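You operate a simulated robot arm through the tools that you are given. There is no shell and no other tool. Be economical: measure what you need, move in short steps, check, and stop when the job is done.

Carry out the task below with a simulated two-armed robot. There is one attempt and no reset: what you move stays moved.

JOB
Press the screen key to switch it on. Take the filter carton labelled "mesh" from the upper shelf of the open cabinet and leave it in the purple crate. Put one of the scratch standards from the top of the store bench on the orange filter there. Do these in any order.
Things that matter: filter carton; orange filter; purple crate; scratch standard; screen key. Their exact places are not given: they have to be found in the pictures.

Only the result counts: the job must be done as asked and must still hold three seconds after the hand-in. Knocking over, shifting, dropping, spilling or breaking anything else fails it.

ROBOT AND FRAMES
Two 7-joint arms with two-finger grippers on one trunk, on a base that drives. Base frame: it is fixed to the floor where the robot stands at the start and does not move with it; the origin is under the middle of the robot, x ahead of it, y to its left, z up. Readings come in m, degrees, newtons and seconds.
The left shoulder is at the start at [0.05, 0.191, 1.167], the right one opposite. With the tool pointing down near the work surface each hand reaches from about 0.1 to 0.58 m from the robot's upright axis, wherever it stands, measured 20 degrees to its own side. Places, roughly: filter carton [-1.5, -0.75, 0.5]; orange filter [3.25, -4.25, 0.75]; purple crate [0.75, -2.25, 0.75]; scratch standard [3.5, -4, 0.75]; screen key [0.7, -0.1, 0.8]. Payload 2.69 kg a hand.
The TCP of each hand is the grasp point between the finger pads, 0.02 m short of the fingertips. In the tool frame z runs along the fingers and y along their closing line. The gripper opens to 0.1 m. The gripper's body begins 0.063 m behind the TCP.
Orientation is told as [roll, pitch, yaw] about the base's x, y, z axes, in that order, counted from this pose: with the fingers straight down and closing along the base's y, the tool's x points along the base's -x, its y along +y and its z along -z.

CONTROLS
- The arms move only by the tool step_arm. It takes "left_series", "right_series" or both (then of equal length, played together; a hand with none holds still); each is a list of rows, each a list of 7 numbers: the shift along the base's x, y, z in m, then the turn, a rotation vector about the base's x, y, z in degrees, then the finger opening in m, from 0 to 0.1. In form: [[dx, dy, dz, ax, ay, az, claw], ...]. A call has 1 to 10 rows; each row is the pose to reach, as a shift and turn from the pose commanded when the call began. A row lasts 0.2 s, in which the tool goes at most 0.05 m and 8.6 degrees; a call with a longer step from one row to the next is refused whole, and so is a gripper value outside its range. Where a pose cannot be reached the arm comes as near as it can. A force on the tool above 40 N (or 10 N above the force at the start of the call, whichever is more), or a blocked arm, ends the call early, and 0.2 s more pass. The fingers move at their own pace (about 0.153 m/s each) and stop on an object; they squeeze with about 42 N. The grip force told is the motor's: it shows also when the fingers shut on nothing. Time passes only in rows, and 0.2 s behind the last, so rows that repeat a pose let the fingers close. The reply holds the time, the measured pose of the TCP, the force on the tool along the base axes, the opening and the grip force, in the units named above and with some noise, with the torque about the TCP (base axes, N m) and any sound that the robot's microphone picked up.
- Cameras (640 x 400 px; columns grow to the right, rows downward): "scene" is now at [0.1226, -0.024, 1.3335]; the picture's right is [-0.28, -0.96, 0.00], its down [-0.58, 0.17, -0.80] and it looks along [0.77, -0.23, -0.60] (base axes); focal length 260 px, centre (320, 200). "left" rides on the left gripper at [0.07, 0.018, -0.099] in its tool frame; the picture's right is [-0.26, 0.97, 0.00], its down [-0.75, -0.20, -0.63] and it looks along [-0.61, -0.16, 0.78] (tool axes); focal length 230 px, centre (320, 200). "right" rides on the right gripper at [0.07, -0.019, -0.099] in its tool frame; the picture's right is [0.26, 0.97, 0.00], its down [-0.75, 0.20, -0.63] and it looks along [-0.61, 0.16, 0.78] (tool axes); focal length 230 px, centre (320, 200).
- grab_frame(camera): a new picture of that camera. It takes no simulated time.
- slide_trunk(by): slides the trunk up (or, below 0, down) by that many m; the arms and the scene camera ride with it, the base frame stays. It gives what a move gives, with no picture.
- base_move(legs): drives the robot by 1 to 6 legs, each [ahead, left, turn to the left] in m, m and degrees, along the robot's own axes; the way and the turn of a leg run together, so that a leg with both is an arc; at most 1.5 m and 180 degrees a leg. The arms and the cameras ride along, it lands a little off, and it stops where it bumps. It gives what a move gives.
- aim_head(pan, tilt): turns the head with the scene camera to pan (to the left, within 80 degrees either way) and tilt (down, from -29 to 69), counted from straight ahead of the robot. It gives what a move gives.
- locate(camera, pixels): for up to 12 pixels [column, row] of the newest picture of that camera ("zoom" is the newest enlarged one), the place [x, y, z] in the base frame of the surface seen there, good to about 0.002 m. It takes no simulated time.
- inspect(camera, box): a new picture of the part [left, top, right, bottom] of that camera's present view, enlarged. It takes no simulated time.
- job_done(): hands the job in; it is judged then, once.

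Work in short steps. Measure before you move; look again where a grasp or a placing could have gone wrong, and mend it. You have 110 turns and 100 pictures in all, those below and enlarged ones among them. Open the grippers and draw the arms clear of the work before you hand the job in, unless the task says otherwise; then end with one line.

The tools are called after "Call:" as name(argument=value, ...) on one line, values as JSON. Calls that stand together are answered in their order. step_arm: Moves the arms, as the interface text tells. Its arguments: {"type":"object","properties":{"left_series":{"type":"array","items":{"type":"array","items":{"type":"number"}}},"right_series":{"type":"array","items":{"type":"array","items":{"type":"number"}}}},"required":[]} The other tools are called the same way: slide_trunk (by) slides the trunk up or down; base_move (legs) drives the base; aim_head (pan, tilt) turns the head that bears the scene camera; grab_frame (camera) takes a picture; locate (camera, pixels) gives the place of the surface under pixels of a picture; inspect (camera, box) takes an enlarged picture of a part of a camera's view; job_done () hands the job in.

At the start:

```text
t: 0.0
left_tcp_pos: [0.5019, 0.106, 1.0654]
left_tool_rot: [0.0, 0.0, 0.0]
left_wrist_force: [-0.1, 0.3, 0.3]
left_moment: [0.01, 0.01, 0.02]
left_gripper_width: 0.1001
left_grasp_force: 0.0
right_tcp_pos: [0.382, -0.2286, 1.102]
right_tool_rot: [0.0, -0.1, 0.0]
right_wrist_force: [0.7, -0.2, -1.0]
right_moment: [-0.03, 0.0, -0.03]
right_gripper_width: 0.0998
right_grasp_force: 0.0
trunk travel left (down, up): [-0.225, 0.098]
robot x, y, heading: [0.0006, 0.0026, -0.2]
head pan, tilt: [-16.4, 36.9]
```

scene: 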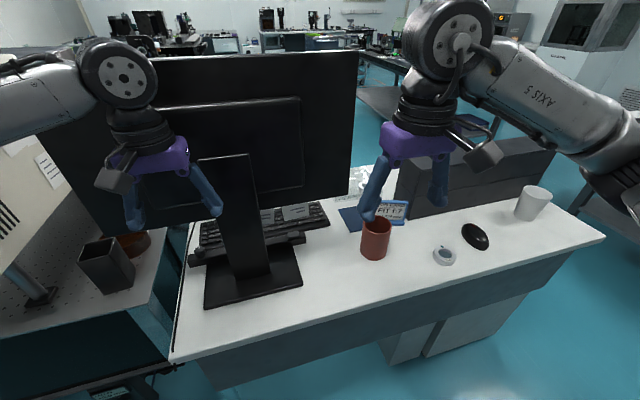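
right: 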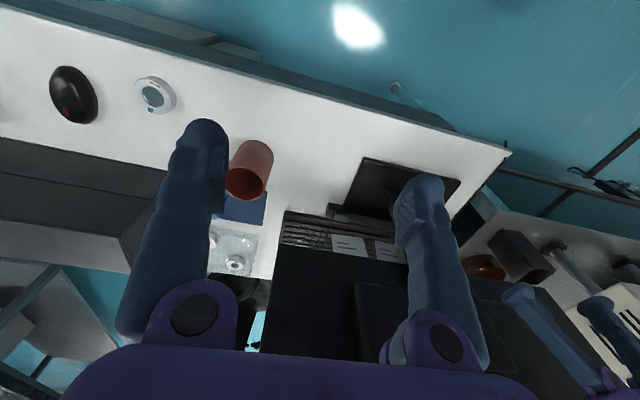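
left: 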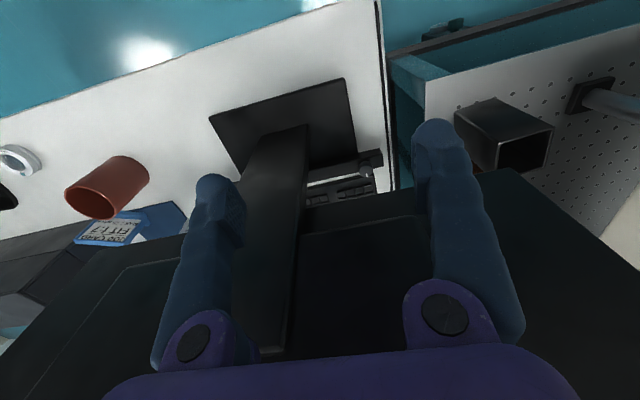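

The scene shows a monitor seen from behind, with the key somewhere near [0.7,-0.1,0.8]. I'll enlarge the area around the monitor.

Call:
inspect(camera="scene", box=[180, 160, 460, 335])

Call:
locate(camera="scene", pixels=[[360, 60], [345, 195], [445, 255], [375, 225], [250, 180], [60, 205], [445, 245], [395, 215]])

```text
2.29 times, centred on (320, 248) of scene
```

zoom: 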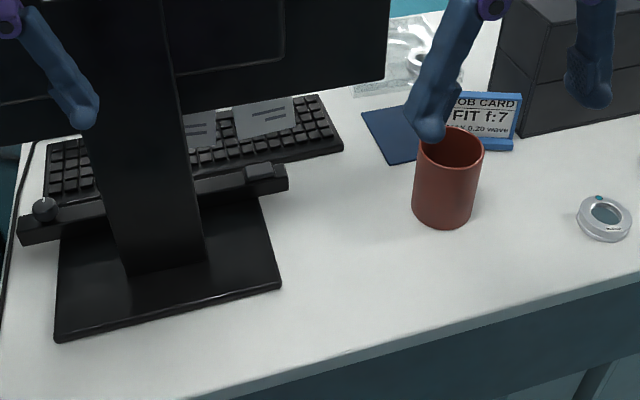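

```text
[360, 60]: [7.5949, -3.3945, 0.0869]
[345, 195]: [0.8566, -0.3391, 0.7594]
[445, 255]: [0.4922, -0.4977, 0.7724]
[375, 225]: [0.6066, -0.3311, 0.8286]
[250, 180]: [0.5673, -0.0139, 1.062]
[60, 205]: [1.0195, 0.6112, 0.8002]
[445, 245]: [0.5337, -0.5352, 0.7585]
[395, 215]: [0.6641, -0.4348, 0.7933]
```

There is a bar with a raised key at zoom (260,172) and a knob at (45,208). I'll look closer.

Call:
inspect(camera="scene", box=[180, 200, 320, 287])

Call:
locate(camera="scene", pixels=[[293, 235], [286, 237], [302, 237], [295, 241], [200, 252], [280, 244], [270, 245], [285, 280], [340, 70], [330, 160]])

```text
4.57 times, centred on (250, 244) of scene
```

zoom: 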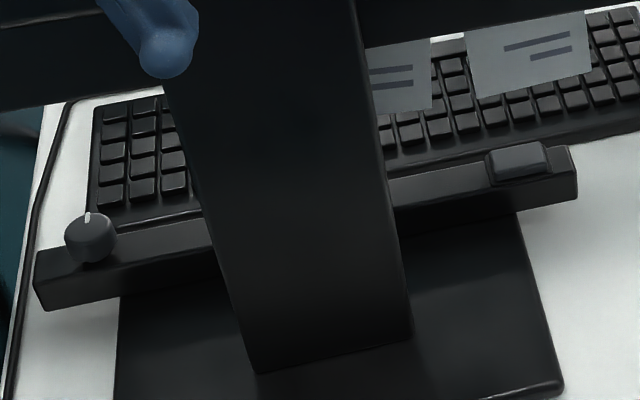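

```text
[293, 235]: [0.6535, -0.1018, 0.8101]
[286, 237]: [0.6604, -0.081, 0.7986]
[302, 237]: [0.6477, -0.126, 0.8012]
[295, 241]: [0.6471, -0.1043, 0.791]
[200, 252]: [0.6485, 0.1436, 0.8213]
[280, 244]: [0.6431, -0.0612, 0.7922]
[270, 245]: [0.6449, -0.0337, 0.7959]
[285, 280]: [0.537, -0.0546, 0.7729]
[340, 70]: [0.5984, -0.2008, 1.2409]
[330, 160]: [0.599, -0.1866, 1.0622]
```

The key is at about [0.655,-0.102,0.81], under the monitor. I need the monitor's lower edge height and the mug's extents.

Call:
locate(camera="scene", pixels=[[300, 200], [300, 204], [345, 190], [349, 192], [250, 206], [362, 228], [376, 222], [388, 228], [375, 256], [282, 195], [310, 196], [320, 150]])

Call:
locate(camera="zoom", pixels=[[515, 157], [490, 165], [545, 160], [500, 150], [540, 145], [495, 180], [548, 175], [570, 160], [440, 185], [440, 205], [480, 195]])

```text
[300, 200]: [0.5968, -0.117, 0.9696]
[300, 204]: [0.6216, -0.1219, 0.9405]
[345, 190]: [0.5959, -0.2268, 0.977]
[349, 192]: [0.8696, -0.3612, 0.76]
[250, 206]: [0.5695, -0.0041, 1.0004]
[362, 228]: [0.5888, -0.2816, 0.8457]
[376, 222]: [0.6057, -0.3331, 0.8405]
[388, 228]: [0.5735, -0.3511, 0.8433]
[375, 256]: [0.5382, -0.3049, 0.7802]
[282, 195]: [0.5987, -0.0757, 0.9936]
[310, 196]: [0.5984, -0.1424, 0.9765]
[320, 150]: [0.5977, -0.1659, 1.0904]
```

```text
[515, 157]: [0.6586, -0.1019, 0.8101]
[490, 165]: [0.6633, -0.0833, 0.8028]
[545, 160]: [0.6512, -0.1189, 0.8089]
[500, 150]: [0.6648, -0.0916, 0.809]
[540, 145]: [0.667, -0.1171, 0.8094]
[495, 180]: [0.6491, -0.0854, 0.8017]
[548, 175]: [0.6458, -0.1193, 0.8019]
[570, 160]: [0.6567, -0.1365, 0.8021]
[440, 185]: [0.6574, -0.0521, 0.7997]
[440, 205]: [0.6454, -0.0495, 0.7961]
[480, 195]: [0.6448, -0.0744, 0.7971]
```

Monitor's underside is at ~0.94–0.97 and the key top at 0.81, so I'll tilt the right hand 50° forward with fingers closed and bring it in front, under the monitor edge.

Call:
step_arm(right_series=[[0.0, 0.021, -0.025, 0, -8.3, 0, 0.0], [0.0, 0.042, -0.05, 0, -16.6, 0, 0.0], [0.01, 0.063, -0.08, 0, -25, 0, 0.0], [0.03, 0.084, -0.11, 0, -33.3, 0, 0.0], [0.06, 0.105, -0.14, 0, -41.6, 0, 0.0], [0.1, 0.1266, -0.16, 0, -50, 0, 0.0], [0.1, 0.1266, -0.16, 0, -50, 0, 0.0]])

```text
t: 1.6
left_tcp_pos: [0.5023, 0.1043, 1.0674]
left_tool_rot: [0.0, -0.1, 0.0]
left_wrist_force: [-0.3, -0.3, -0.8]
left_moment: [0.02, -0.02, -0.03]
left_gripper_width: 0.1001
left_grasp_force: 0.1
right_tcp_pos: [0.4801, -0.0987, 0.9436]
right_tool_rot: [0.0, -50.1, 0.0]
right_wrist_force: [-0.3, 0.1, 0.8]
right_moment: [0.0, -0.05, 0.01]
right_gripper_width: 0.0
right_grasp_force: 29.4
trunk travel left (down, up): [-0.225, 0.098]
robot x, y, heading: [0.0005, 0.0, 0.1]
head pan, tilt: [-16.4, 36.9]
```

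Tilt reached. Now going down and in to hover above the key.

Call:
step_arm(right_series=[[0.02, -0.001, -0.04, 0, 0, 0, 0.0], [0.05, -0.002, -0.07, 0, 0, 0, 0.0], [0.09, -0.003, -0.085, 0, 0, 0, 0.0], [0.13, -0.003, -0.087, 0, 0, 0, 0.0], [0.157, -0.003, -0.087, 0, 0, 0, 0.0], [0.157, -0.003, -0.087, 0, 0, 0, 0.0]])

Call:
inspect(camera="scene", box=[200, 160, 400, 285])

Call:
grab_frame(camera="right")

```text
t: 3.0
left_tcp_pos: [0.5022, 0.1057, 1.0655]
left_tool_rot: [0.0, 0.0, 0.1]
left_wrist_force: [0.3, 0.0, 0.2]
left_moment: [0.0, -0.01, -0.02]
left_gripper_width: 0.1
left_grasp_force: 0.0
right_tcp_pos: [0.6395, -0.103, 0.8591]
right_tool_rot: [-0.1, -50.0, 0.0]
right_wrist_force: [-0.4, -0.4, 0.0]
right_moment: [0.01, 0.01, 0.07]
right_gripper_width: 0.0001
right_grasp_force: 29.7
trunk travel left (down, up): [-0.225, 0.098]
robot x, y, heading: [0.0014, -0.0004, -0.0]
head pan, tilt: [-16.4, 36.9]
```

```text
3.20 times, centred on (300, 222) of scene
```

zoom: 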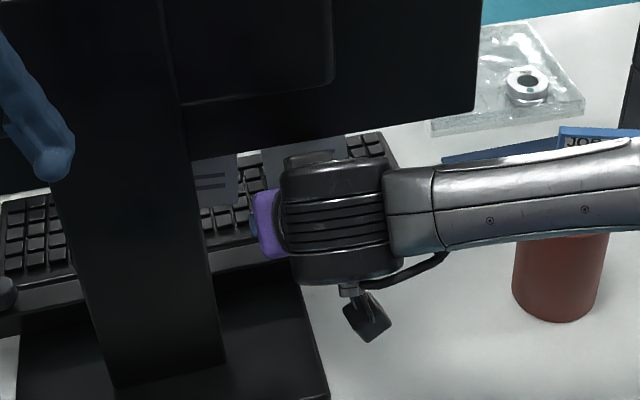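

```text
93 pictures are left
```

right: 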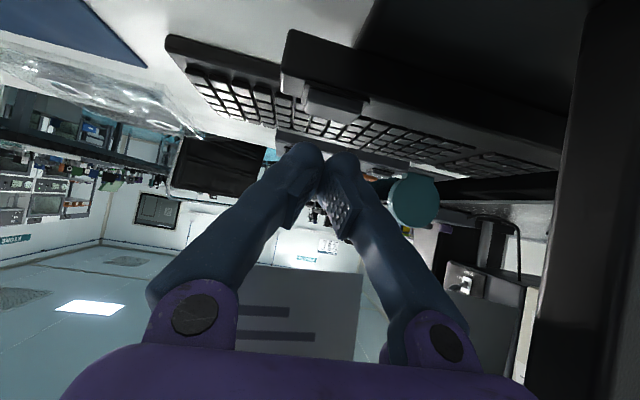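

The fingers are above the key (335,103 in the inverted hand view). I'll check the forearm's height above the mug before pressing.

Call:
locate(camera="zoom", pixels=[[540, 190], [580, 230], [520, 235], [600, 145], [560, 240], [365, 310], [320, 280]])

```text
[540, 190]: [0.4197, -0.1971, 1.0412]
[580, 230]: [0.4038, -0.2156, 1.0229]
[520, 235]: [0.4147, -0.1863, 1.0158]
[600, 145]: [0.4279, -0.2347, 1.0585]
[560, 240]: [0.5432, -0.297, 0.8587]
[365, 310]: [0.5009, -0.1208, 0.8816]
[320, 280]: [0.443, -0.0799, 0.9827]
```

Forearm is well above the mug (z≈1.02). Now pressing straight down in small steps.

Call:
step_arm(right_series=[[0.003, 0, -0.015, 0, 0, 0, 0.0], [0.003, 0, -0.024, 0, 0, 0, 0.0], [0.003, 0, -0.03, 0, 0, 0, 0.0], [0.003, 0, -0.034, 0, 0, 0, 0.0], [0.003, 0, -0.038, 0, 0, 0, 0.0]])

```text
t: 4.2
left_tcp_pos: [0.5009, 0.1071, 1.0662]
left_tool_rot: [-0.1, -0.1, 0.0]
left_wrist_force: [0.1, -0.5, -0.5]
left_moment: [-0.01, 0.0, -0.02]
left_gripper_width: 0.1002
left_grasp_force: 0.0
right_tcp_pos: [0.6412, -0.1038, 0.819]
right_tool_rot: [0.2, -50.3, -0.1]
right_wrist_force: [-8.0, -1.0, 10.5]
right_moment: [-0.02, 0.0, -0.04]
right_gripper_width: 0.0059
right_grasp_force: 29.5
trunk travel left (down, up): [-0.225, 0.098]
robot x, y, heading: [-0.0008, 0.0024, -0.1]
head pan, tilt: [-16.4, 36.9]
heard: click
```

A click was heard. Retreating the same way.

Call:
step_arm(right_series=[[0, 0, 0.03, 0, 0, 0, 0.0], [-0.02, 0, 0.04, 0, 0, 0, 0.0], [-0.06, 0, 0.045, 0, 0, 0, 0.0], [-0.1, 0, 0.06, 0, 0, 0, 0.0], [-0.14, 0, 0.09, 0, 0, 0, 0.0], [-0.18, 0, 0.13, 0, 0, 0, 0.0], [-0.22, -0.02, 0.16, 0, 0, 0, 0.0], [-0.26, -0.05, 0.18, 0, 0, 0, 0.0]])

Call:
grab_frame(camera="scene")

Call:
grab_frame(camera="right")

```text
refused: row 6 steps farther than a row can; nothing moved
```

```text
92 pictures are left
```

scene: 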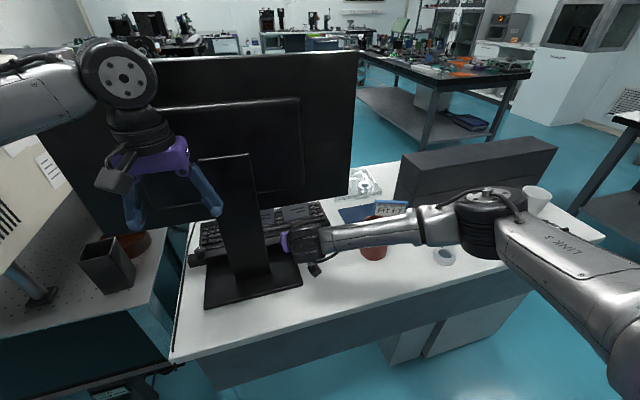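

```text
91 pictures are left
```

right: 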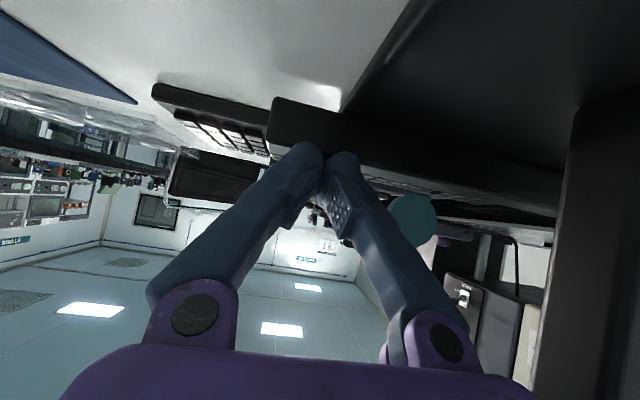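

The refused row was too long; retreating with shorter rows.

Call:
step_arm(right_series=[[0, 0, 0.02, 0, 0, 0, 0.0], [0, 0, 0.04, 0, 0, 0, 0.0], [-0.04, 0, 0.045, 0, 0, 0, 0.0], [-0.08, 0, 0.055, 0, 0, 0, 0.0], [-0.115, 0, 0.08, 0, 0, 0, 0.0], [-0.15, 0, 0.11, 0, 0, 0, 0.0], [-0.185, -0.01, 0.14, 0, 0, 0, 0.0], [-0.22, -0.03, 0.16, 0, 0, 0, 0.0], [-0.25, -0.05, 0.18, 0, 0, 0, 0.0]])

Call:
grab_frame(camera="right")

```text
t: 6.2
left_tcp_pos: [0.5024, 0.1054, 1.0663]
left_tool_rot: [0.0, 0.0, 0.0]
left_wrist_force: [0.3, -0.2, 0.6]
left_moment: [-0.01, 0.02, -0.01]
left_gripper_width: 0.0997
left_grasp_force: 0.1
right_tcp_pos: [0.4104, -0.1408, 0.9914]
right_tool_rot: [0.0, -50.0, 0.0]
right_wrist_force: [0.0, 0.2, 0.5]
right_moment: [0.01, -0.01, -0.03]
right_gripper_width: 0.0001
right_grasp_force: 29.3
right hand out of reach, approached as far as the arm can: row 9
trunk travel left (down, up): [-0.225, 0.098]
robot x, y, heading: [0.0, -0.0015, -0.1]
head pan, tilt: [-16.4, 36.9]
```

```text
90 pictures are left
```

right: 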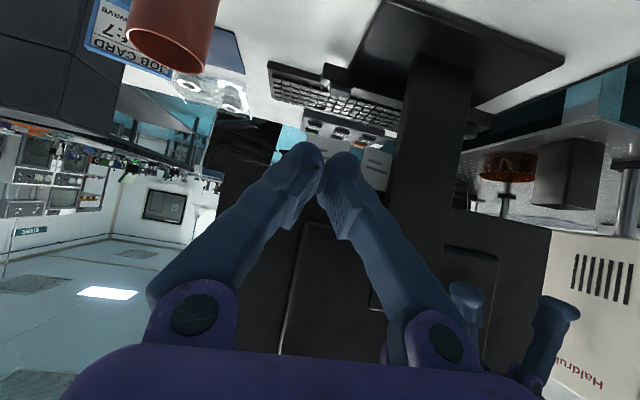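

Key pressed. Now untilting the right hand, drawing both hands in for driving.

Call:
step_arm(right_series=[[-0.01, -0.02, 0.02, 0, 8.3, 0, 0.0], [-0.02, -0.035, 0.04, 0, 16.6, 0, 0.0], [-0.03, -0.05, 0.06, 0, 25, 0, 0.0], [-0.04, -0.065, 0.08, 0, 33.3, 0, 0.0], [-0.05, -0.08, 0.1, 0, 41.6, 0, 0.0], [-0.06, -0.09, 0.11, 0, 50, 0, 0.0], [-0.09, -0.09, 0.11, 0, 50, 0, 0.0]], left_series=[[-0.03, 0.01, 0, 0, 0, 0, 0.1], [-0.06, 0.03, 0, 0, 0, 0, 0.1], [-0.09, 0.05, 0.0, 0, 0, 0, 0.1], [-0.12, 0.07, 0.0, 0, 0, 0, 0.1], [-0.15, 0.09, 0.0, 0, 0, 0, 0.1], [-0.18, 0.11, 0.0, 0, 0, 0, 0.1], [-0.18, 0.12, 0.0, 0, 0, 0, 0.1]])

Call:
aim_head(pan=-75, tilt=25)

Call:
grab_frame(camera="scene")

```text
t: 7.8
left_tcp_pos: [0.3202, 0.2269, 1.0654]
left_tool_rot: [0.0, 0.0, 0.1]
left_wrist_force: [-0.3, -0.4, -0.2]
left_moment: [0.02, -0.04, 0.0]
left_gripper_width: 0.1002
left_grasp_force: 0.1
right_tcp_pos: [0.3198, -0.2319, 1.0984]
right_tool_rot: [0.0, 0.0, 0.0]
right_wrist_force: [-0.1, 0.3, -0.2]
right_moment: [0.02, -0.01, -0.02]
right_gripper_width: 0.0001
right_grasp_force: 29.2
right hand out of reach, approached as far as the arm can: row 1
trunk travel left (down, up): [-0.225, 0.098]
robot x, y, heading: [-0.0027, -0.0016, 0.1]
head pan, tilt: [-16.4, 36.9]
```

```text
t: 9.1
left_tcp_pos: [0.3212, 0.2261, 1.0649]
left_tool_rot: [0.1, -0.1, -0.1]
left_wrist_force: [0.1, -1.1, -0.1]
left_moment: [0.03, -0.02, -0.01]
left_gripper_width: 0.1001
left_grasp_force: 0.1
right_tcp_pos: [0.3198, -0.2321, 1.0975]
right_tool_rot: [0.0, 0.1, -0.1]
right_wrist_force: [0.0, 0.1, -0.9]
right_moment: [-0.02, -0.02, 0.02]
right_gripper_width: 0.0001
right_grasp_force: 29.6
trunk travel left (down, up): [-0.225, 0.098]
robot x, y, heading: [0.0013, 0.0036, -0.1]
head pan, tilt: [-75.0, 25.0]
```

```text
89 pictures are left
```

scene: 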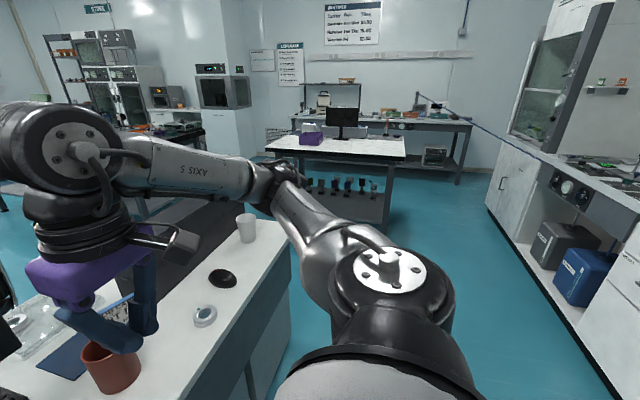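

Purple crate sits on a table at (312,132). Measuring obstacles around.

Call:
locate(camera="scene", pixels=[[312, 140], [312, 126], [270, 148], [400, 155], [330, 165], [490, 210], [600, 370], [550, 200], [280, 290], [520, 250], [290, 240], [370, 300]])

Call:
inspect(camera="scene", box=[260, 70, 480, 208])

```text
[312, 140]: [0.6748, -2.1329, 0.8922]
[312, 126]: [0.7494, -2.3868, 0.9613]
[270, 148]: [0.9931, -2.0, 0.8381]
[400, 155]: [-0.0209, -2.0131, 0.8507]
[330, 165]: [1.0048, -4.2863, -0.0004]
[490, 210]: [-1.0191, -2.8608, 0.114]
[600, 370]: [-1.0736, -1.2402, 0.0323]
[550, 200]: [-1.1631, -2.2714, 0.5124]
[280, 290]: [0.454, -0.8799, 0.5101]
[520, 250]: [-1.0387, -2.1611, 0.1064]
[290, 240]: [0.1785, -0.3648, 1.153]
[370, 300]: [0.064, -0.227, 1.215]
```

```text
2.90 times, centred on (370, 139) of scene
```

zoom: 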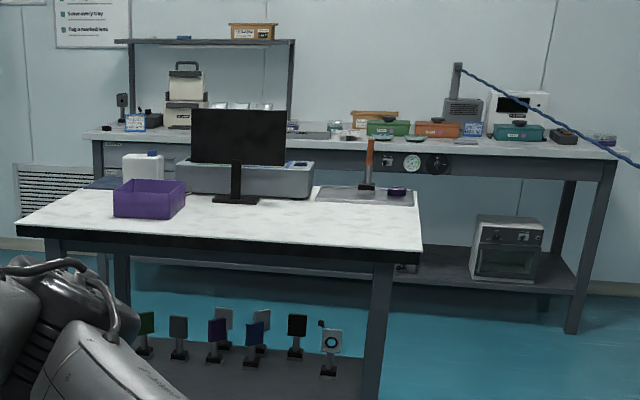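

Cabinet row front is at x≈-1.05. I'll back up, turn right by 90° and look toward it.

Call:
base_move(legs=[[-0.25, 0, 0], [0, 0, -90]])

Call:
aim_head(pan=-70, tilt=35)

Call:
grab_frame(camera="scene")

```text
t: 14.7
left_tcp_pos: [-0.0205, -0.3186, 1.0648]
left_tool_rot: [0.0, -0.1, -89.4]
left_wrist_force: [-1.0, -0.5, -0.4]
left_moment: [0.0, 0.01, 0.0]
left_gripper_width: 0.1
left_grasp_force: 0.1
right_tcp_pos: [-0.4785, -0.3226, 1.0982]
right_tool_rot: [0.1, 0.1, -89.6]
right_wrist_force: [0.0, 1.2, -0.2]
right_moment: [-0.02, 0.0, 0.05]
right_gripper_width: 0.0
right_grasp_force: 29.0
trunk travel left (down, up): [-0.225, 0.098]
robot x, y, heading: [-0.2509, -0.0036, -89.3]
head pan, tilt: [-75.0, 25.0]
```

```text
t: 15.4
left_tcp_pos: [-0.0199, -0.3187, 1.0657]
left_tool_rot: [0.0, 0.0, -89.4]
left_wrist_force: [0.3, 0.2, -0.4]
left_moment: [0.0, 0.03, -0.01]
left_gripper_width: 0.1001
left_grasp_force: 0.2
right_tcp_pos: [-0.4793, -0.3229, 1.0985]
right_tool_rot: [0.0, 0.1, -89.3]
right_wrist_force: [0.7, -0.7, -0.3]
right_moment: [0.01, -0.02, 0.0]
right_gripper_width: 0.0
right_grasp_force: 29.7
trunk travel left (down, up): [-0.225, 0.098]
robot x, y, heading: [-0.2485, 0.0013, -89.4]
head pan, tilt: [-70.0, 35.0]
```

```text
87 pictures are left
```

scene: 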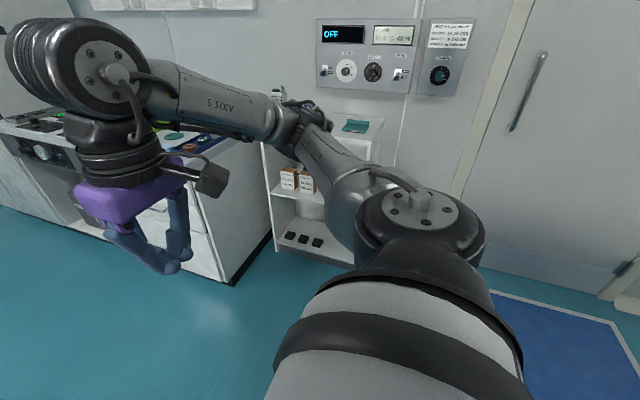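

The open cabinet with cartons is at about (300,180). I'll turn further to face it.

Call:
base_move(legs=[[0.5, 0, 0], [0, 0, -90]])

Call:
aim_head(pan=0, tilt=35)

Call:
grab_frame(camera="scene")

```text
t: 22.3
left_tcp_pos: [-0.5645, -0.7243, 1.0649]
left_tool_rot: [0.0, 0.0, 179.4]
left_wrist_force: [-0.1, 0.5, -0.4]
left_moment: [0.02, 0.02, -0.01]
left_gripper_width: 0.1001
left_grasp_force: 0.0
right_tcp_pos: [-0.5607, -0.2674, 1.0983]
right_tool_rot: [0.0, 0.0, 179.5]
right_wrist_force: [-0.4, 0.0, 0.0]
right_moment: [0.01, 0.03, 0.0]
right_gripper_width: 0.0
right_grasp_force: 29.5
trunk travel left (down, up): [-0.225, 0.098]
robot x, y, heading: [-0.2417, -0.5034, 179.4]
head pan, tilt: [-70.0, 35.0]
```

```text
t: 23.7
left_tcp_pos: [-0.5653, -0.7253, 1.0661]
left_tool_rot: [0.0, 0.0, 179.6]
left_wrist_force: [0.5, 0.0, -0.4]
left_moment: [0.01, 0.01, -0.03]
left_gripper_width: 0.1
left_grasp_force: 0.0
right_tcp_pos: [-0.5594, -0.2674, 1.0991]
right_tool_rot: [0.0, -0.1, 179.5]
right_wrist_force: [0.3, 0.8, 0.1]
right_moment: [0.0, -0.02, 0.0]
right_gripper_width: 0.0
right_grasp_force: 29.1
trunk travel left (down, up): [-0.225, 0.098]
robot x, y, heading: [-0.2433, -0.504, 179.7]
head pan, tilt: [0.0, 35.0]
```

```text
86 pictures are left
```

scene: 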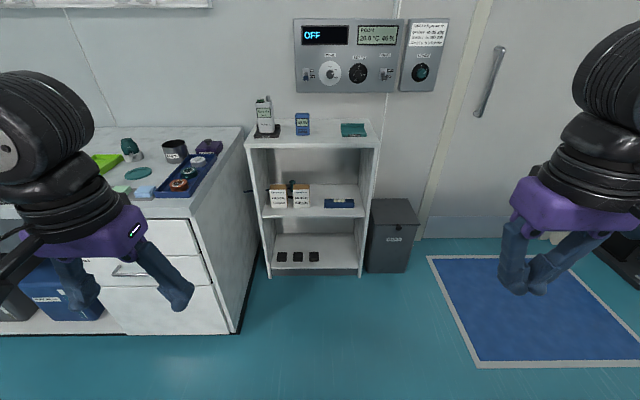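

Call:
inspect(camera="scene", box=[235, 90, 395, 190])

Call:
inspect(camera="scene", box=[255, 170, 335, 220])

Call:
locate(camera="scene", pixels=[[278, 198], [301, 198], [291, 188], [338, 203], [315, 214], [248, 150], [378, 148], [310, 142], [315, 190], [240, 330], [400, 205], [265, 190]])

```text
4.00 times, centred on (315, 140) of scene
```

zoom: 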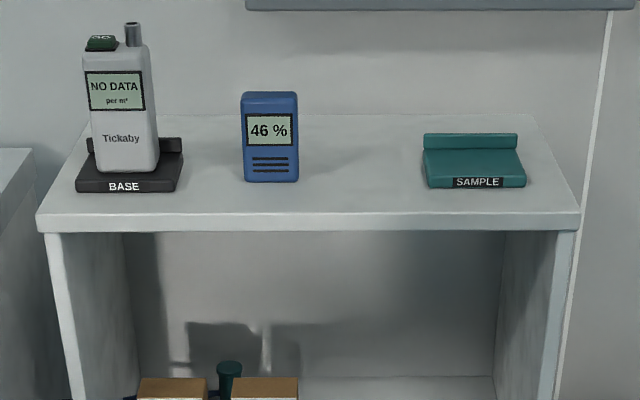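

```text
8.00 times, centred on (295, 195) of scene
```

zoom: 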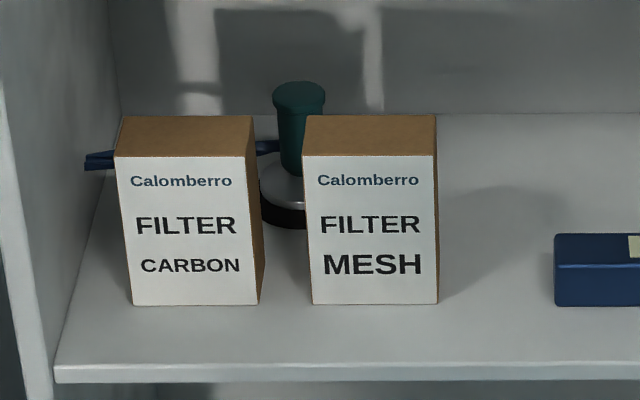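

```text
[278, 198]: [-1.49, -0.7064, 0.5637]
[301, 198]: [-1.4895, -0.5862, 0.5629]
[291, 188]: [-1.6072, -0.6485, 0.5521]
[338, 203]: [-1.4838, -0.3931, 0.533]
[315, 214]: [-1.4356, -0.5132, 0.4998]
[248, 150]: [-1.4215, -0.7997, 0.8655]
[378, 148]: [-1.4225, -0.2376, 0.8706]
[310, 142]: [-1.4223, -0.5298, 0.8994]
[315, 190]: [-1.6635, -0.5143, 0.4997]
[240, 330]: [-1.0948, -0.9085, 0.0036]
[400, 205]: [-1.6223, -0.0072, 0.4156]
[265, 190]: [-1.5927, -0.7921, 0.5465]
```

The right carton is "MESH". Measuring it.

Call:
locate(camera="zoom", pixels=[[305, 158], [434, 158], [315, 300], [436, 300], [308, 118], [434, 118], [370, 118], [250, 158], [258, 300], [300, 90], [370, 250], [262, 220]])

```text
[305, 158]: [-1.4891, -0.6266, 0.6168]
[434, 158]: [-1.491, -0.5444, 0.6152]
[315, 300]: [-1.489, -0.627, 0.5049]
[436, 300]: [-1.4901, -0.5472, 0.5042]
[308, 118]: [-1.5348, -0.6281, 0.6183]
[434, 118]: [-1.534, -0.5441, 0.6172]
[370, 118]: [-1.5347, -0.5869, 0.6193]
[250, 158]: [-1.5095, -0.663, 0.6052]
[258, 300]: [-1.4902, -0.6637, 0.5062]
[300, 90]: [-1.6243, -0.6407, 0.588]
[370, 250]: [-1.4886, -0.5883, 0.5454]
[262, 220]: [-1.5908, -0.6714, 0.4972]
```

Mesh carton: center ≈(-1.515,-0.587), 0.082 wide, z 0.50–0.617. I'll approach partway, turned ~20° left so that the right arm reaches in, and keep clear of the drawers (corner at -1.095,-0.908).

Call:
base_move(legs=[[0.4, -0.075, 0], [0, 0, 20.4]])

Call:
aim_head(pan=0, tilt=45)

Call:
grab_frame(camera="scene")

```text
t: 27.3
left_tcp_pos: [-0.8695, -0.7458, 1.0651]
left_tool_rot: [0.0, -0.1, -160.2]
left_wrist_force: [-0.1, 0.4, -0.1]
left_moment: [0.01, 0.01, -0.01]
left_gripper_width: 0.1
left_grasp_force: 0.1
right_tcp_pos: [-1.0241, -0.3136, 1.0988]
right_tool_rot: [0.0, 0.0, -160.2]
right_wrist_force: [-0.2, -0.8, -0.5]
right_moment: [0.0, -0.02, -0.02]
right_gripper_width: 0.0
right_grasp_force: 29.1
trunk travel left (down, up): [-0.225, 0.098]
robot x, y, heading: [-0.6435, -0.4213, -160.3]
head pan, tilt: [0.0, 35.0]
```

```text
t: 28.0
left_tcp_pos: [-0.8691, -0.7443, 1.0655]
left_tool_rot: [0.0, 0.0, -160.2]
left_wrist_force: [0.3, 0.4, -0.8]
left_moment: [0.0, 0.0, -0.01]
left_gripper_width: 0.1001
left_grasp_force: 0.1
right_tcp_pos: [-1.0228, -0.3148, 1.0979]
right_tool_rot: [0.0, 0.0, -160.2]
right_wrist_force: [1.2, -0.4, 0.2]
right_moment: [0.02, -0.03, 0.01]
right_gripper_width: 0.0002
right_grasp_force: 29.4
trunk travel left (down, up): [-0.225, 0.098]
robot x, y, heading: [-0.6427, -0.4229, -160.6]
head pan, tilt: [0.0, 45.0]
```

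```text
83 pictures are left
```

scene: 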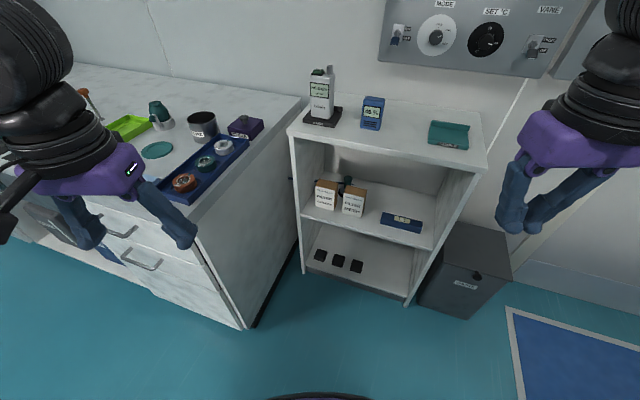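

Clear so far. Now I yaw the right hand to square with the cabinet, open it, and tuck the left hand up and inward.

Call:
step_arm(right_series=[[0, 0, 0, 0, 0, -6.6, 0.05], [0, 0, 0, 0, 0, -13.2, 0.1], [0, 0, 0, 0, 0, -19.8, 0.1], [0, 0, 0, 0, 0, -19.8, 0.1]], left_series=[[0, 0.03, 0.03, 0, 0, 0, 0.1], [0, 0.065, 0.06, 0, 0, 0, 0.1], [0.007, 0.1, 0.08, 0, 0, 0, 0.1], [0.007, 0.13, 0.1, 0, 0, 0, 0.1]])

Call:
step_arm(right_series=[[0.01, 0, 0, 0, 8.4, 0, 0.1], [0.01, 0, 0, 0, 16.8, 0, 0.1], [0, 0, 0, 0, 25, 0, 0.1], [-0.02, 0, 0, 0, 33.4, 0, 0.1], [-0.04, 0, 0, 0, 41.8, 0, 0.1], [-0.06, 0, 0, 0, 50, 0, 0.1], [-0.06, 0, 0, 0, 50, 0, 0.1]])

Call:
slide_trunk(by=-0.2)

Call:
grab_frame(camera="scene")

```text
t: 29.0
left_tcp_pos: [-0.8625, -0.6162, 1.1663]
left_tool_rot: [0.1, 0.0, -160.1]
left_wrist_force: [0.5, -0.5, 0.6]
left_moment: [-0.01, -0.01, 0.01]
left_gripper_width: 0.0996
left_grasp_force: 0.0
right_tcp_pos: [-1.0235, -0.3125, 1.0983]
right_tool_rot: [0.1, 0.1, 179.9]
right_wrist_force: [-0.4, -0.1, 0.1]
right_moment: [-0.01, -0.02, 0.0]
right_gripper_width: 0.1002
right_grasp_force: 0.0
trunk travel left (down, up): [-0.225, 0.098]
robot x, y, heading: [-0.6459, -0.4259, -160.0]
head pan, tilt: [0.0, 45.0]
```

```text
t: 30.6
left_tcp_pos: [-0.8616, -0.6157, 1.1652]
left_tool_rot: [0.1, 0.0, -160.2]
left_wrist_force: [0.5, 0.3, 0.4]
left_moment: [-0.01, 0.0, 0.01]
left_gripper_width: 0.0997
left_grasp_force: 0.1
right_tcp_pos: [-1.1141, -0.336, 1.1134]
right_tool_rot: [0.0, -50.0, -180.0]
right_wrist_force: [1.1, -0.5, -0.7]
right_moment: [-0.04, 0.03, -0.02]
right_gripper_width: 0.1001
right_grasp_force: 0.1
right hand out of reach, approached as far as the arm can: row 3, 4, 5, 6, 7
trunk travel left (down, up): [-0.225, 0.098]
robot x, y, heading: [-0.6415, -0.4273, -160.1]
head pan, tilt: [0.0, 45.0]
```

```text
t: 32.8
left_tcp_pos: [-0.8616, -0.6175, 0.9655]
left_tool_rot: [0.0, 0.0, -160.3]
left_wrist_force: [-0.7, -0.2, 0.6]
left_moment: [0.02, 0.02, -0.01]
left_gripper_width: 0.1002
left_grasp_force: 0.2
right_tcp_pos: [-1.1137, -0.3356, 0.9144]
right_tool_rot: [0.0, -49.9, 180.0]
right_wrist_force: [0.5, -0.8, 0.8]
right_moment: [-0.02, 0.03, 0.0]
right_gripper_width: 0.1
right_grasp_force: 0.0
trunk travel left (down, up): [-0.025, 0.298]
robot x, y, heading: [-0.6424, -0.4239, -160.2]
head pan, tilt: [0.0, 45.0]
```

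```text
82 pictures are left
```

scene: 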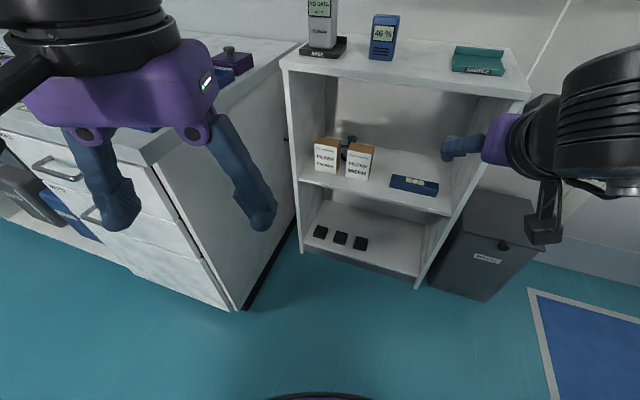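

Now lower the right hand in front of the shelf level, in line with the mesh carton (y≈-0.587), before driving in.

Call:
step_arm(right_series=[[0.01, -0.01, -0.04, 0, 0, 0, 0.1], [0.02, -0.03, -0.08, 0, 0, 0, 0.1], [0.03, -0.06, -0.115, 0, 0, 0, 0.1], [0.04, -0.09, -0.15, 0, 0, 0, 0.1], [0.04, -0.12, -0.185, 0, 0, 0, 0.1], [0.04, -0.155, -0.22, 0, 0, 0, 0.1], [0.04, -0.19, -0.25, 0, 0, 0, 0.1], [0.04, -0.22, -0.28, 0, 0, 0, 0.1], [0.04, -0.245, -0.295, 0, 0, 0, 0.1], [0.04, -0.245, -0.295, 0, 0, 0, 0.1]])

Call:
grab_frame(camera="scene")

```text
t: 35.0
left_tcp_pos: [-0.8613, -0.6158, 0.9649]
left_tool_rot: [0.0, 0.1, -160.1]
left_wrist_force: [0.2, -0.2, 1.0]
left_moment: [-0.02, 0.0, 0.02]
left_gripper_width: 0.0999
left_grasp_force: 0.1
right_tcp_pos: [-1.0718, -0.5835, 0.6195]
right_tool_rot: [0.0, -49.9, 180.0]
right_wrist_force: [-0.4, 0.6, 0.1]
right_moment: [0.02, -0.02, 0.01]
right_gripper_width: 0.1
right_grasp_force: 0.0
right hand out of reach, approached as far as the arm can: row 1, 2
trunk travel left (down, up): [-0.025, 0.298]
robot x, y, heading: [-0.6431, -0.4222, -160.1]
head pan, tilt: [0.0, 45.0]
```

```text
81 pictures are left
```

scene: 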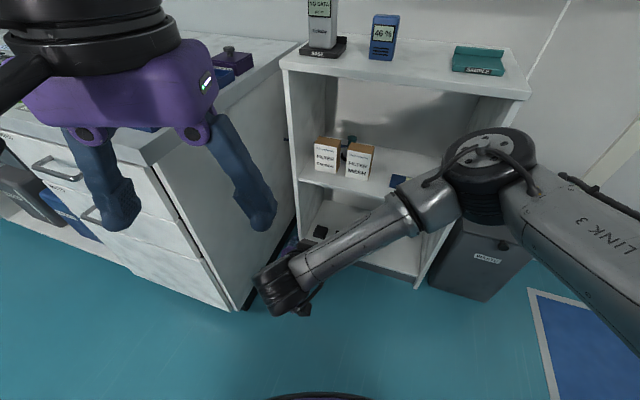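

Checking the elbow's position for clearance to the cabinet when driving 0.29 m in.

Call:
locate(camera="scene", pixels=[[490, 140], [455, 180], [480, 215], [430, 200], [370, 230], [300, 265], [120, 60], [20, 30], [40, 110], [290, 70], [180, 150]])

```text
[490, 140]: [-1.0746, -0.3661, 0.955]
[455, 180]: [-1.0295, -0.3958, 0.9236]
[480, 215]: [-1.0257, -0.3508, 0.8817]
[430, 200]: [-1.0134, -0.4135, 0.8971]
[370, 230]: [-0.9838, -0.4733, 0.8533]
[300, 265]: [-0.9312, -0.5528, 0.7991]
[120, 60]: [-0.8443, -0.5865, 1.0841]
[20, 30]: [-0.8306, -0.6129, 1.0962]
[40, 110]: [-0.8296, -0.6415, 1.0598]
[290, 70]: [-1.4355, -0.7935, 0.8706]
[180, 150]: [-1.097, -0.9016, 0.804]
```

Elbow is at (-1.05,-0.36,0.92). I'll extend the arm here in free space first, see where the elbow ends up, and drive in afterwards.

Call:
step_arm(right_series=[[-0.04, 0, -0.005, 0, 0, 0, 0.1], [-0.08, 0, -0.01, 0, 0, 0, 0.1], [-0.12, 0, -0.015, 0, 0, 0, 0.1], [-0.16, -0.002, -0.02, 0, 0, 0, 0.1], [-0.2, -0.003, -0.025, 0, 0, 0, 0.1], [-0.2, -0.003, -0.025, 0, 0, 0, 0.1]])

Call:
grab_frame(camera="scene")

```text
t: 36.4
left_tcp_pos: [-0.8617, -0.6164, 0.9656]
left_tool_rot: [0.1, 0.0, -160.2]
left_wrist_force: [-0.2, 0.6, 0.5]
left_moment: [0.03, -0.03, -0.01]
left_gripper_width: 0.1001
left_grasp_force: 0.2
right_tcp_pos: [-1.2727, -0.5849, 0.5939]
right_tool_rot: [0.1, -49.9, 180.1]
right_wrist_force: [-0.1, 0.1, -0.7]
right_moment: [0.01, -0.02, 0.0]
right_gripper_width: 0.1001
right_grasp_force: 0.1
trunk travel left (down, up): [-0.025, 0.298]
robot x, y, heading: [-0.6463, -0.4216, -160.0]
head pan, tilt: [0.0, 45.0]
```

```text
80 pictures are left
```

scene: 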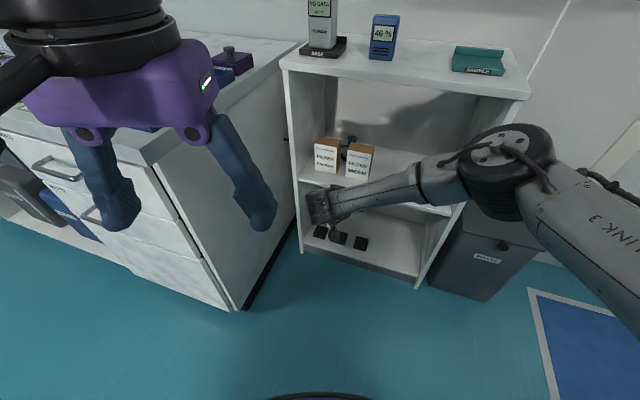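

Call:
locate(camera="scene", pixels=[[510, 132], [470, 150], [520, 180], [465, 175], [430, 165], [495, 215], [400, 180]])

Call:
step_arm(right_series=[[-0.03, 0, 0, 0, 0, 0, 0.1], [-0.06, 0, 0, 0, 0, 0, 0.1], [-0.06, 0, 0, 0, 0, 0, 0.1]])

Call:
grab_frame(camera="scene")

```text
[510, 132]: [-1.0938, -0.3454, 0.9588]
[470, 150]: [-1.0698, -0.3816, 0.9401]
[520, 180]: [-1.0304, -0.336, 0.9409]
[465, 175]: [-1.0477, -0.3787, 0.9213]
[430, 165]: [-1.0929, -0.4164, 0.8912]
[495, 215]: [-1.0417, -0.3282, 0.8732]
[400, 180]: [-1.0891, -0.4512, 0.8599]
```

```text
t: 37.2
left_tcp_pos: [-0.8626, -0.6161, 0.9649]
left_tool_rot: [0.0, 0.0, -160.3]
left_wrist_force: [-0.6, 0.5, 0.4]
left_moment: [-0.03, -0.04, 0.0]
left_gripper_width: 0.1001
left_grasp_force: 0.0
right_tcp_pos: [-1.3318, -0.5853, 0.5939]
right_tool_rot: [0.0, -49.9, -180.0]
right_wrist_force: [-0.3, -0.7, -0.5]
right_moment: [-0.02, 0.03, 0.0]
right_gripper_width: 0.0999
right_grasp_force: 0.2
trunk travel left (down, up): [-0.025, 0.298]
robot x, y, heading: [-0.6482, -0.4242, -160.2]
head pan, tilt: [0.0, 45.0]
```

```text
79 pictures are left
```

scene: 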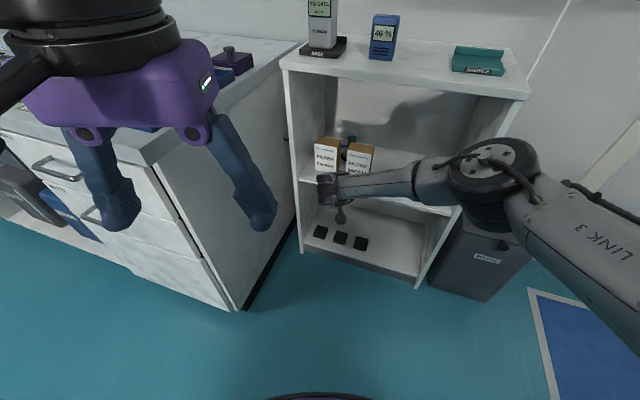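

Elbow stays at x≥-1.11, so there is margin. Drive 0.10 m toward the cabinet (along -x).

Call:
base_move(legs=[[0.094, -0.034, 0]])

Call:
grab_frame(camera="scene")

Call:
grab_frame(camera="right")

```text
t: 38.4
left_tcp_pos: [-0.9629, -0.6183, 0.965]
left_tool_rot: [0.0, 0.0, -160.0]
left_wrist_force: [0.3, -0.3, 0.4]
left_moment: [-0.01, 0.0, -0.01]
left_gripper_width: 0.0999
left_grasp_force: 0.0
right_tcp_pos: [-1.4323, -0.5877, 0.5939]
right_tool_rot: [-0.1, -49.8, -179.9]
right_wrist_force: [-1.1, -0.2, -0.6]
right_moment: [0.0, -0.01, 0.02]
right_gripper_width: 0.1002
right_grasp_force: 0.0
trunk travel left (down, up): [-0.025, 0.298]
robot x, y, heading: [-0.7463, -0.4228, -159.6]
head pan, tilt: [0.0, 45.0]
```

```text
78 pictures are left
```

scene: 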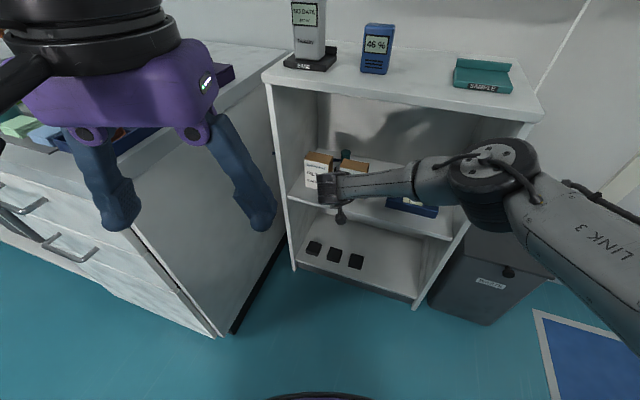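

```text
77 pictures are left
```

right: 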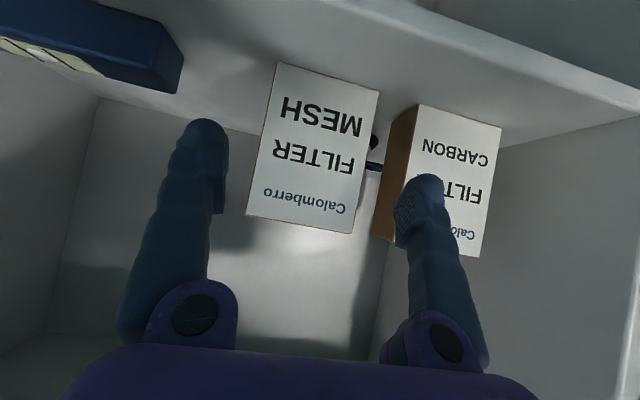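

Confirming the carton sides from the hand camera before moving in.

Call:
locate(camera="right", pixels=[[252, 210], [348, 228], [280, 70], [374, 95], [395, 160], [420, 110], [310, 150]])

```text
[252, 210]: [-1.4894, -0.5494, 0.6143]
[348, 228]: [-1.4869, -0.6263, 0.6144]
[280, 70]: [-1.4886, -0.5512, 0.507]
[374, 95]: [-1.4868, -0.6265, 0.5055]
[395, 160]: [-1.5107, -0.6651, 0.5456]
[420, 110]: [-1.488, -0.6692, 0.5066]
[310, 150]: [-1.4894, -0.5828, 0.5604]
```

Aligned (carton center y -0.5875). Move in 0.08 m and close.

Call:
step_arm(right_series=[[-0.03, 0.0, -0.004, 0, 0, 0, 0.1], [-0.06, 0.0, -0.008, 0, 0, 0, 0.1], [-0.082, 0.0, -0.01, 0, 0, 0, 0.1], [-0.082, 0.0, -0.01, 0, 0, 0, 0.1]])

Call:
grab_frame(camera="right")

```text
t: 39.4
left_tcp_pos: [-0.9634, -0.6175, 0.9651]
left_tool_rot: [0.0, 0.0, -160.0]
left_wrist_force: [-0.4, -0.5, -0.2]
left_moment: [0.01, 0.03, -0.03]
left_gripper_width: 0.1
left_grasp_force: 0.1
right_tcp_pos: [-1.5006, -0.5796, 0.5863]
right_tool_rot: [0.0, -49.9, -179.8]
right_wrist_force: [-0.1, 0.1, 0.3]
right_moment: [0.0, -0.03, 0.02]
right_gripper_width: 0.1
right_grasp_force: 0.0
right hand out of reach, approached as far as the arm can: row 3, 4
trunk travel left (down, up): [-0.025, 0.298]
robot x, y, heading: [-0.7484, -0.4285, -160.1]
head pan, tilt: [0.0, 45.0]
```

```text
76 pictures are left
```

right: 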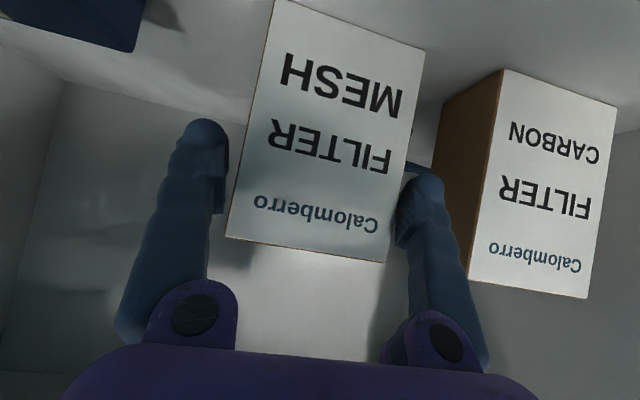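

The hand stopped short at (-1.50,-0.580), slightly off in y. A small base nudge forward will bring it into reach.

Call:
base_move(legs=[[0.018, 0.0, 0]])

```text
t: 40.1
left_tcp_pos: [-0.9801, -0.6233, 0.9642]
left_tool_rot: [0.0, 0.0, -159.9]
left_wrist_force: [0.6, 0.1, 0.1]
left_moment: [-0.01, -0.02, -0.01]
left_gripper_width: 0.0999
left_grasp_force: 0.1
right_tcp_pos: [-1.5184, -0.5858, 0.587]
right_tool_rot: [0.0, -49.9, -179.9]
right_wrist_force: [-0.3, -0.5, 0.6]
right_moment: [-0.04, 0.01, 0.02]
right_gripper_width: 0.1
right_grasp_force: 0.1
trunk travel left (down, up): [-0.025, 0.298]
robot x, y, heading: [-0.7605, -0.4338, -160.1]
head pan, tilt: [0.0, 45.0]
```

Now at (-1.518,-0.586,0.587), centered. Close the fingers.

Call:
step_arm(right_series=[[0, 0, 0, 0, 0, 0, 0.08], [0, 0, 0, 0, 0, 0, 0.07], [0, 0, 0, 0, 0, 0, 0.07], [0, 0, 0, 0, 0, 0, 0.07]])

Call:
grab_frame(camera="right")

```text
t: 41.1
left_tcp_pos: [-0.9801, -0.6234, 0.9644]
left_tool_rot: [0.0, -0.1, -160.1]
left_wrist_force: [-0.3, 0.0, -0.1]
left_moment: [-0.01, -0.01, 0.01]
left_gripper_width: 0.1001
left_grasp_force: 0.0
right_tcp_pos: [-1.5179, -0.5865, 0.5879]
right_tool_rot: [0.0, -49.9, -179.9]
right_wrist_force: [1.0, -1.0, 0.3]
right_moment: [-0.15, 0.03, 0.05]
right_gripper_width: 0.0941
right_grasp_force: 42.3
trunk travel left (down, up): [-0.025, 0.298]
robot x, y, heading: [-0.7623, -0.4278, -159.7]
head pan, tilt: [0.0, 45.0]
```

```text
75 pictures are left
```

right: 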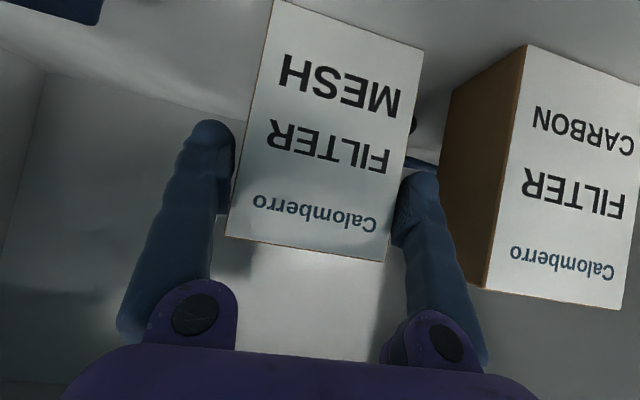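

Width reads 0.094, larger than the 0.082 carton; I check where the carton is now.

Call:
locate(camera="right", pixels=[[228, 232], [384, 258], [272, 10], [420, 55], [310, 150], [232, 150], [400, 190], [212, 150], [405, 210], [488, 280], [520, 60]])

Call:
inspect(camera="right", box=[160, 100, 480, 300])

```text
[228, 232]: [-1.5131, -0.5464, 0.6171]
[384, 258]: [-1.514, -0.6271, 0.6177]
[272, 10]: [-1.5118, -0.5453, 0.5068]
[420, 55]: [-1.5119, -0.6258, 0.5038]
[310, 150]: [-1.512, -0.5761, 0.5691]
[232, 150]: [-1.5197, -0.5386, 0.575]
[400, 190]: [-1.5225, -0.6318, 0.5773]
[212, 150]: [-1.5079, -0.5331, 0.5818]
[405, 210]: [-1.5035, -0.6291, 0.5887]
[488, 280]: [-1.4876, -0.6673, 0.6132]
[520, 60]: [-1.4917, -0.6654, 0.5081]
```

```text
2.00 times, centred on (320, 200) of right
```

zoom: 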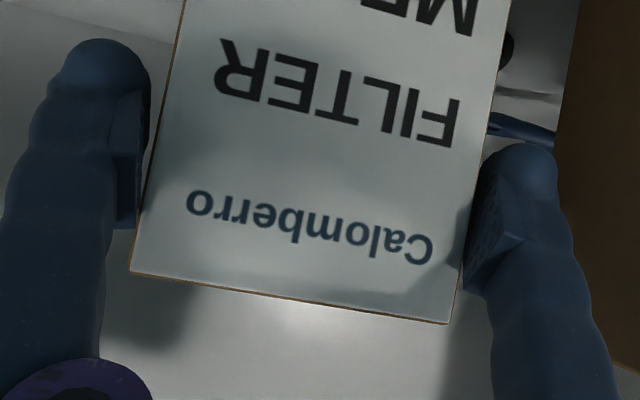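

Call:
locate(camera="zoom", pixels=[[500, 120], [525, 128], [545, 132], [507, 45], [520, 160], [485, 230], [530, 95], [120, 170], [130, 240], [100, 60]])

Call:
step_arm(right_series=[[0, 0, 0, 0, 0, 0, 0.07], [0, 0, 0, 0, 0, 0, 0.07], [0, 0, 0, 0, 0, 0, 0.07]])

```text
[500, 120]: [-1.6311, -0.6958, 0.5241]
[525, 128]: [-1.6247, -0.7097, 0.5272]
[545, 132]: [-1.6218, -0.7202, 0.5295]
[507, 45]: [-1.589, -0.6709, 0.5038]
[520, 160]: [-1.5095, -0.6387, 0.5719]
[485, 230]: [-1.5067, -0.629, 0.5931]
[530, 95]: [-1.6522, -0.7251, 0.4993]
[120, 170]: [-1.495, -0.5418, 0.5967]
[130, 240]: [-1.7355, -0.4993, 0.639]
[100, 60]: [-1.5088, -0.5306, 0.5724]
```

```text
t: 42.0
left_tcp_pos: [-0.9797, -0.6241, 0.9651]
left_tool_rot: [0.1, 0.1, -160.1]
left_wrist_force: [0.1, -0.4, 0.4]
left_moment: [0.0, -0.02, 0.0]
left_gripper_width: 0.0997
left_grasp_force: 0.1
right_tcp_pos: [-1.5185, -0.5857, 0.5879]
right_tool_rot: [0.0, -50.0, -179.8]
right_wrist_force: [0.9, -0.8, 1.3]
right_moment: [-0.16, -0.01, 0.06]
right_gripper_width: 0.094
right_grasp_force: 42.1
trunk travel left (down, up): [-0.025, 0.298]
robot x, y, heading: [-0.7605, -0.4319, -160.1]
head pan, tilt: [0.0, 45.0]
```

The carton slid ~2 cm with the fingers, and they now hold something 0.094 wide with 42 N, so probably the carton's sides. Test: lift 2 cm and look.

Call:
step_arm(right_series=[[0, 0, 0.01, 0, 0, 0, 0.07], [0, 0, 0.025, 0, 0, 0, 0.07], [0, 0, 0.025, 0, 0, 0, 0.07]])

Call:
grab_frame(camera="right")

```text
t: 42.8
left_tcp_pos: [-0.98, -0.6245, 0.9648]
left_tool_rot: [0.0, 0.1, -160.0]
left_wrist_force: [0.6, -0.2, -0.1]
left_moment: [0.0, 0.01, 0.02]
left_gripper_width: 0.1001
left_grasp_force: 0.1
right_tcp_pos: [-1.5203, -0.5854, 0.6109]
right_tool_rot: [0.0, -49.9, -179.9]
right_wrist_force: [0.4, -0.1, -1.9]
right_moment: [-0.03, -0.02, 0.02]
right_gripper_width: 0.094
right_grasp_force: 41.9
trunk travel left (down, up): [-0.025, 0.298]
robot x, y, heading: [-0.7632, -0.4302, -160.0]
head pan, tilt: [0.0, 45.0]
```

```text
73 pictures are left
```

right: 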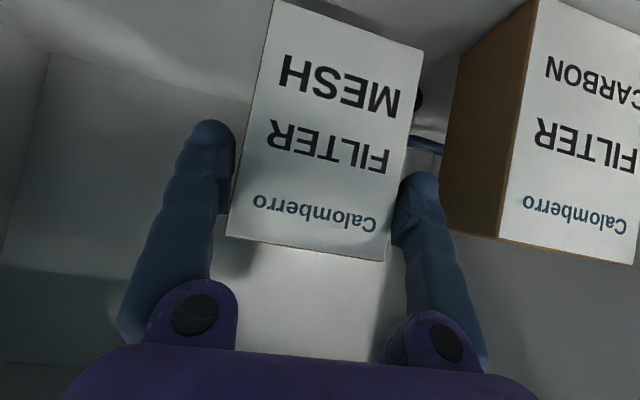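

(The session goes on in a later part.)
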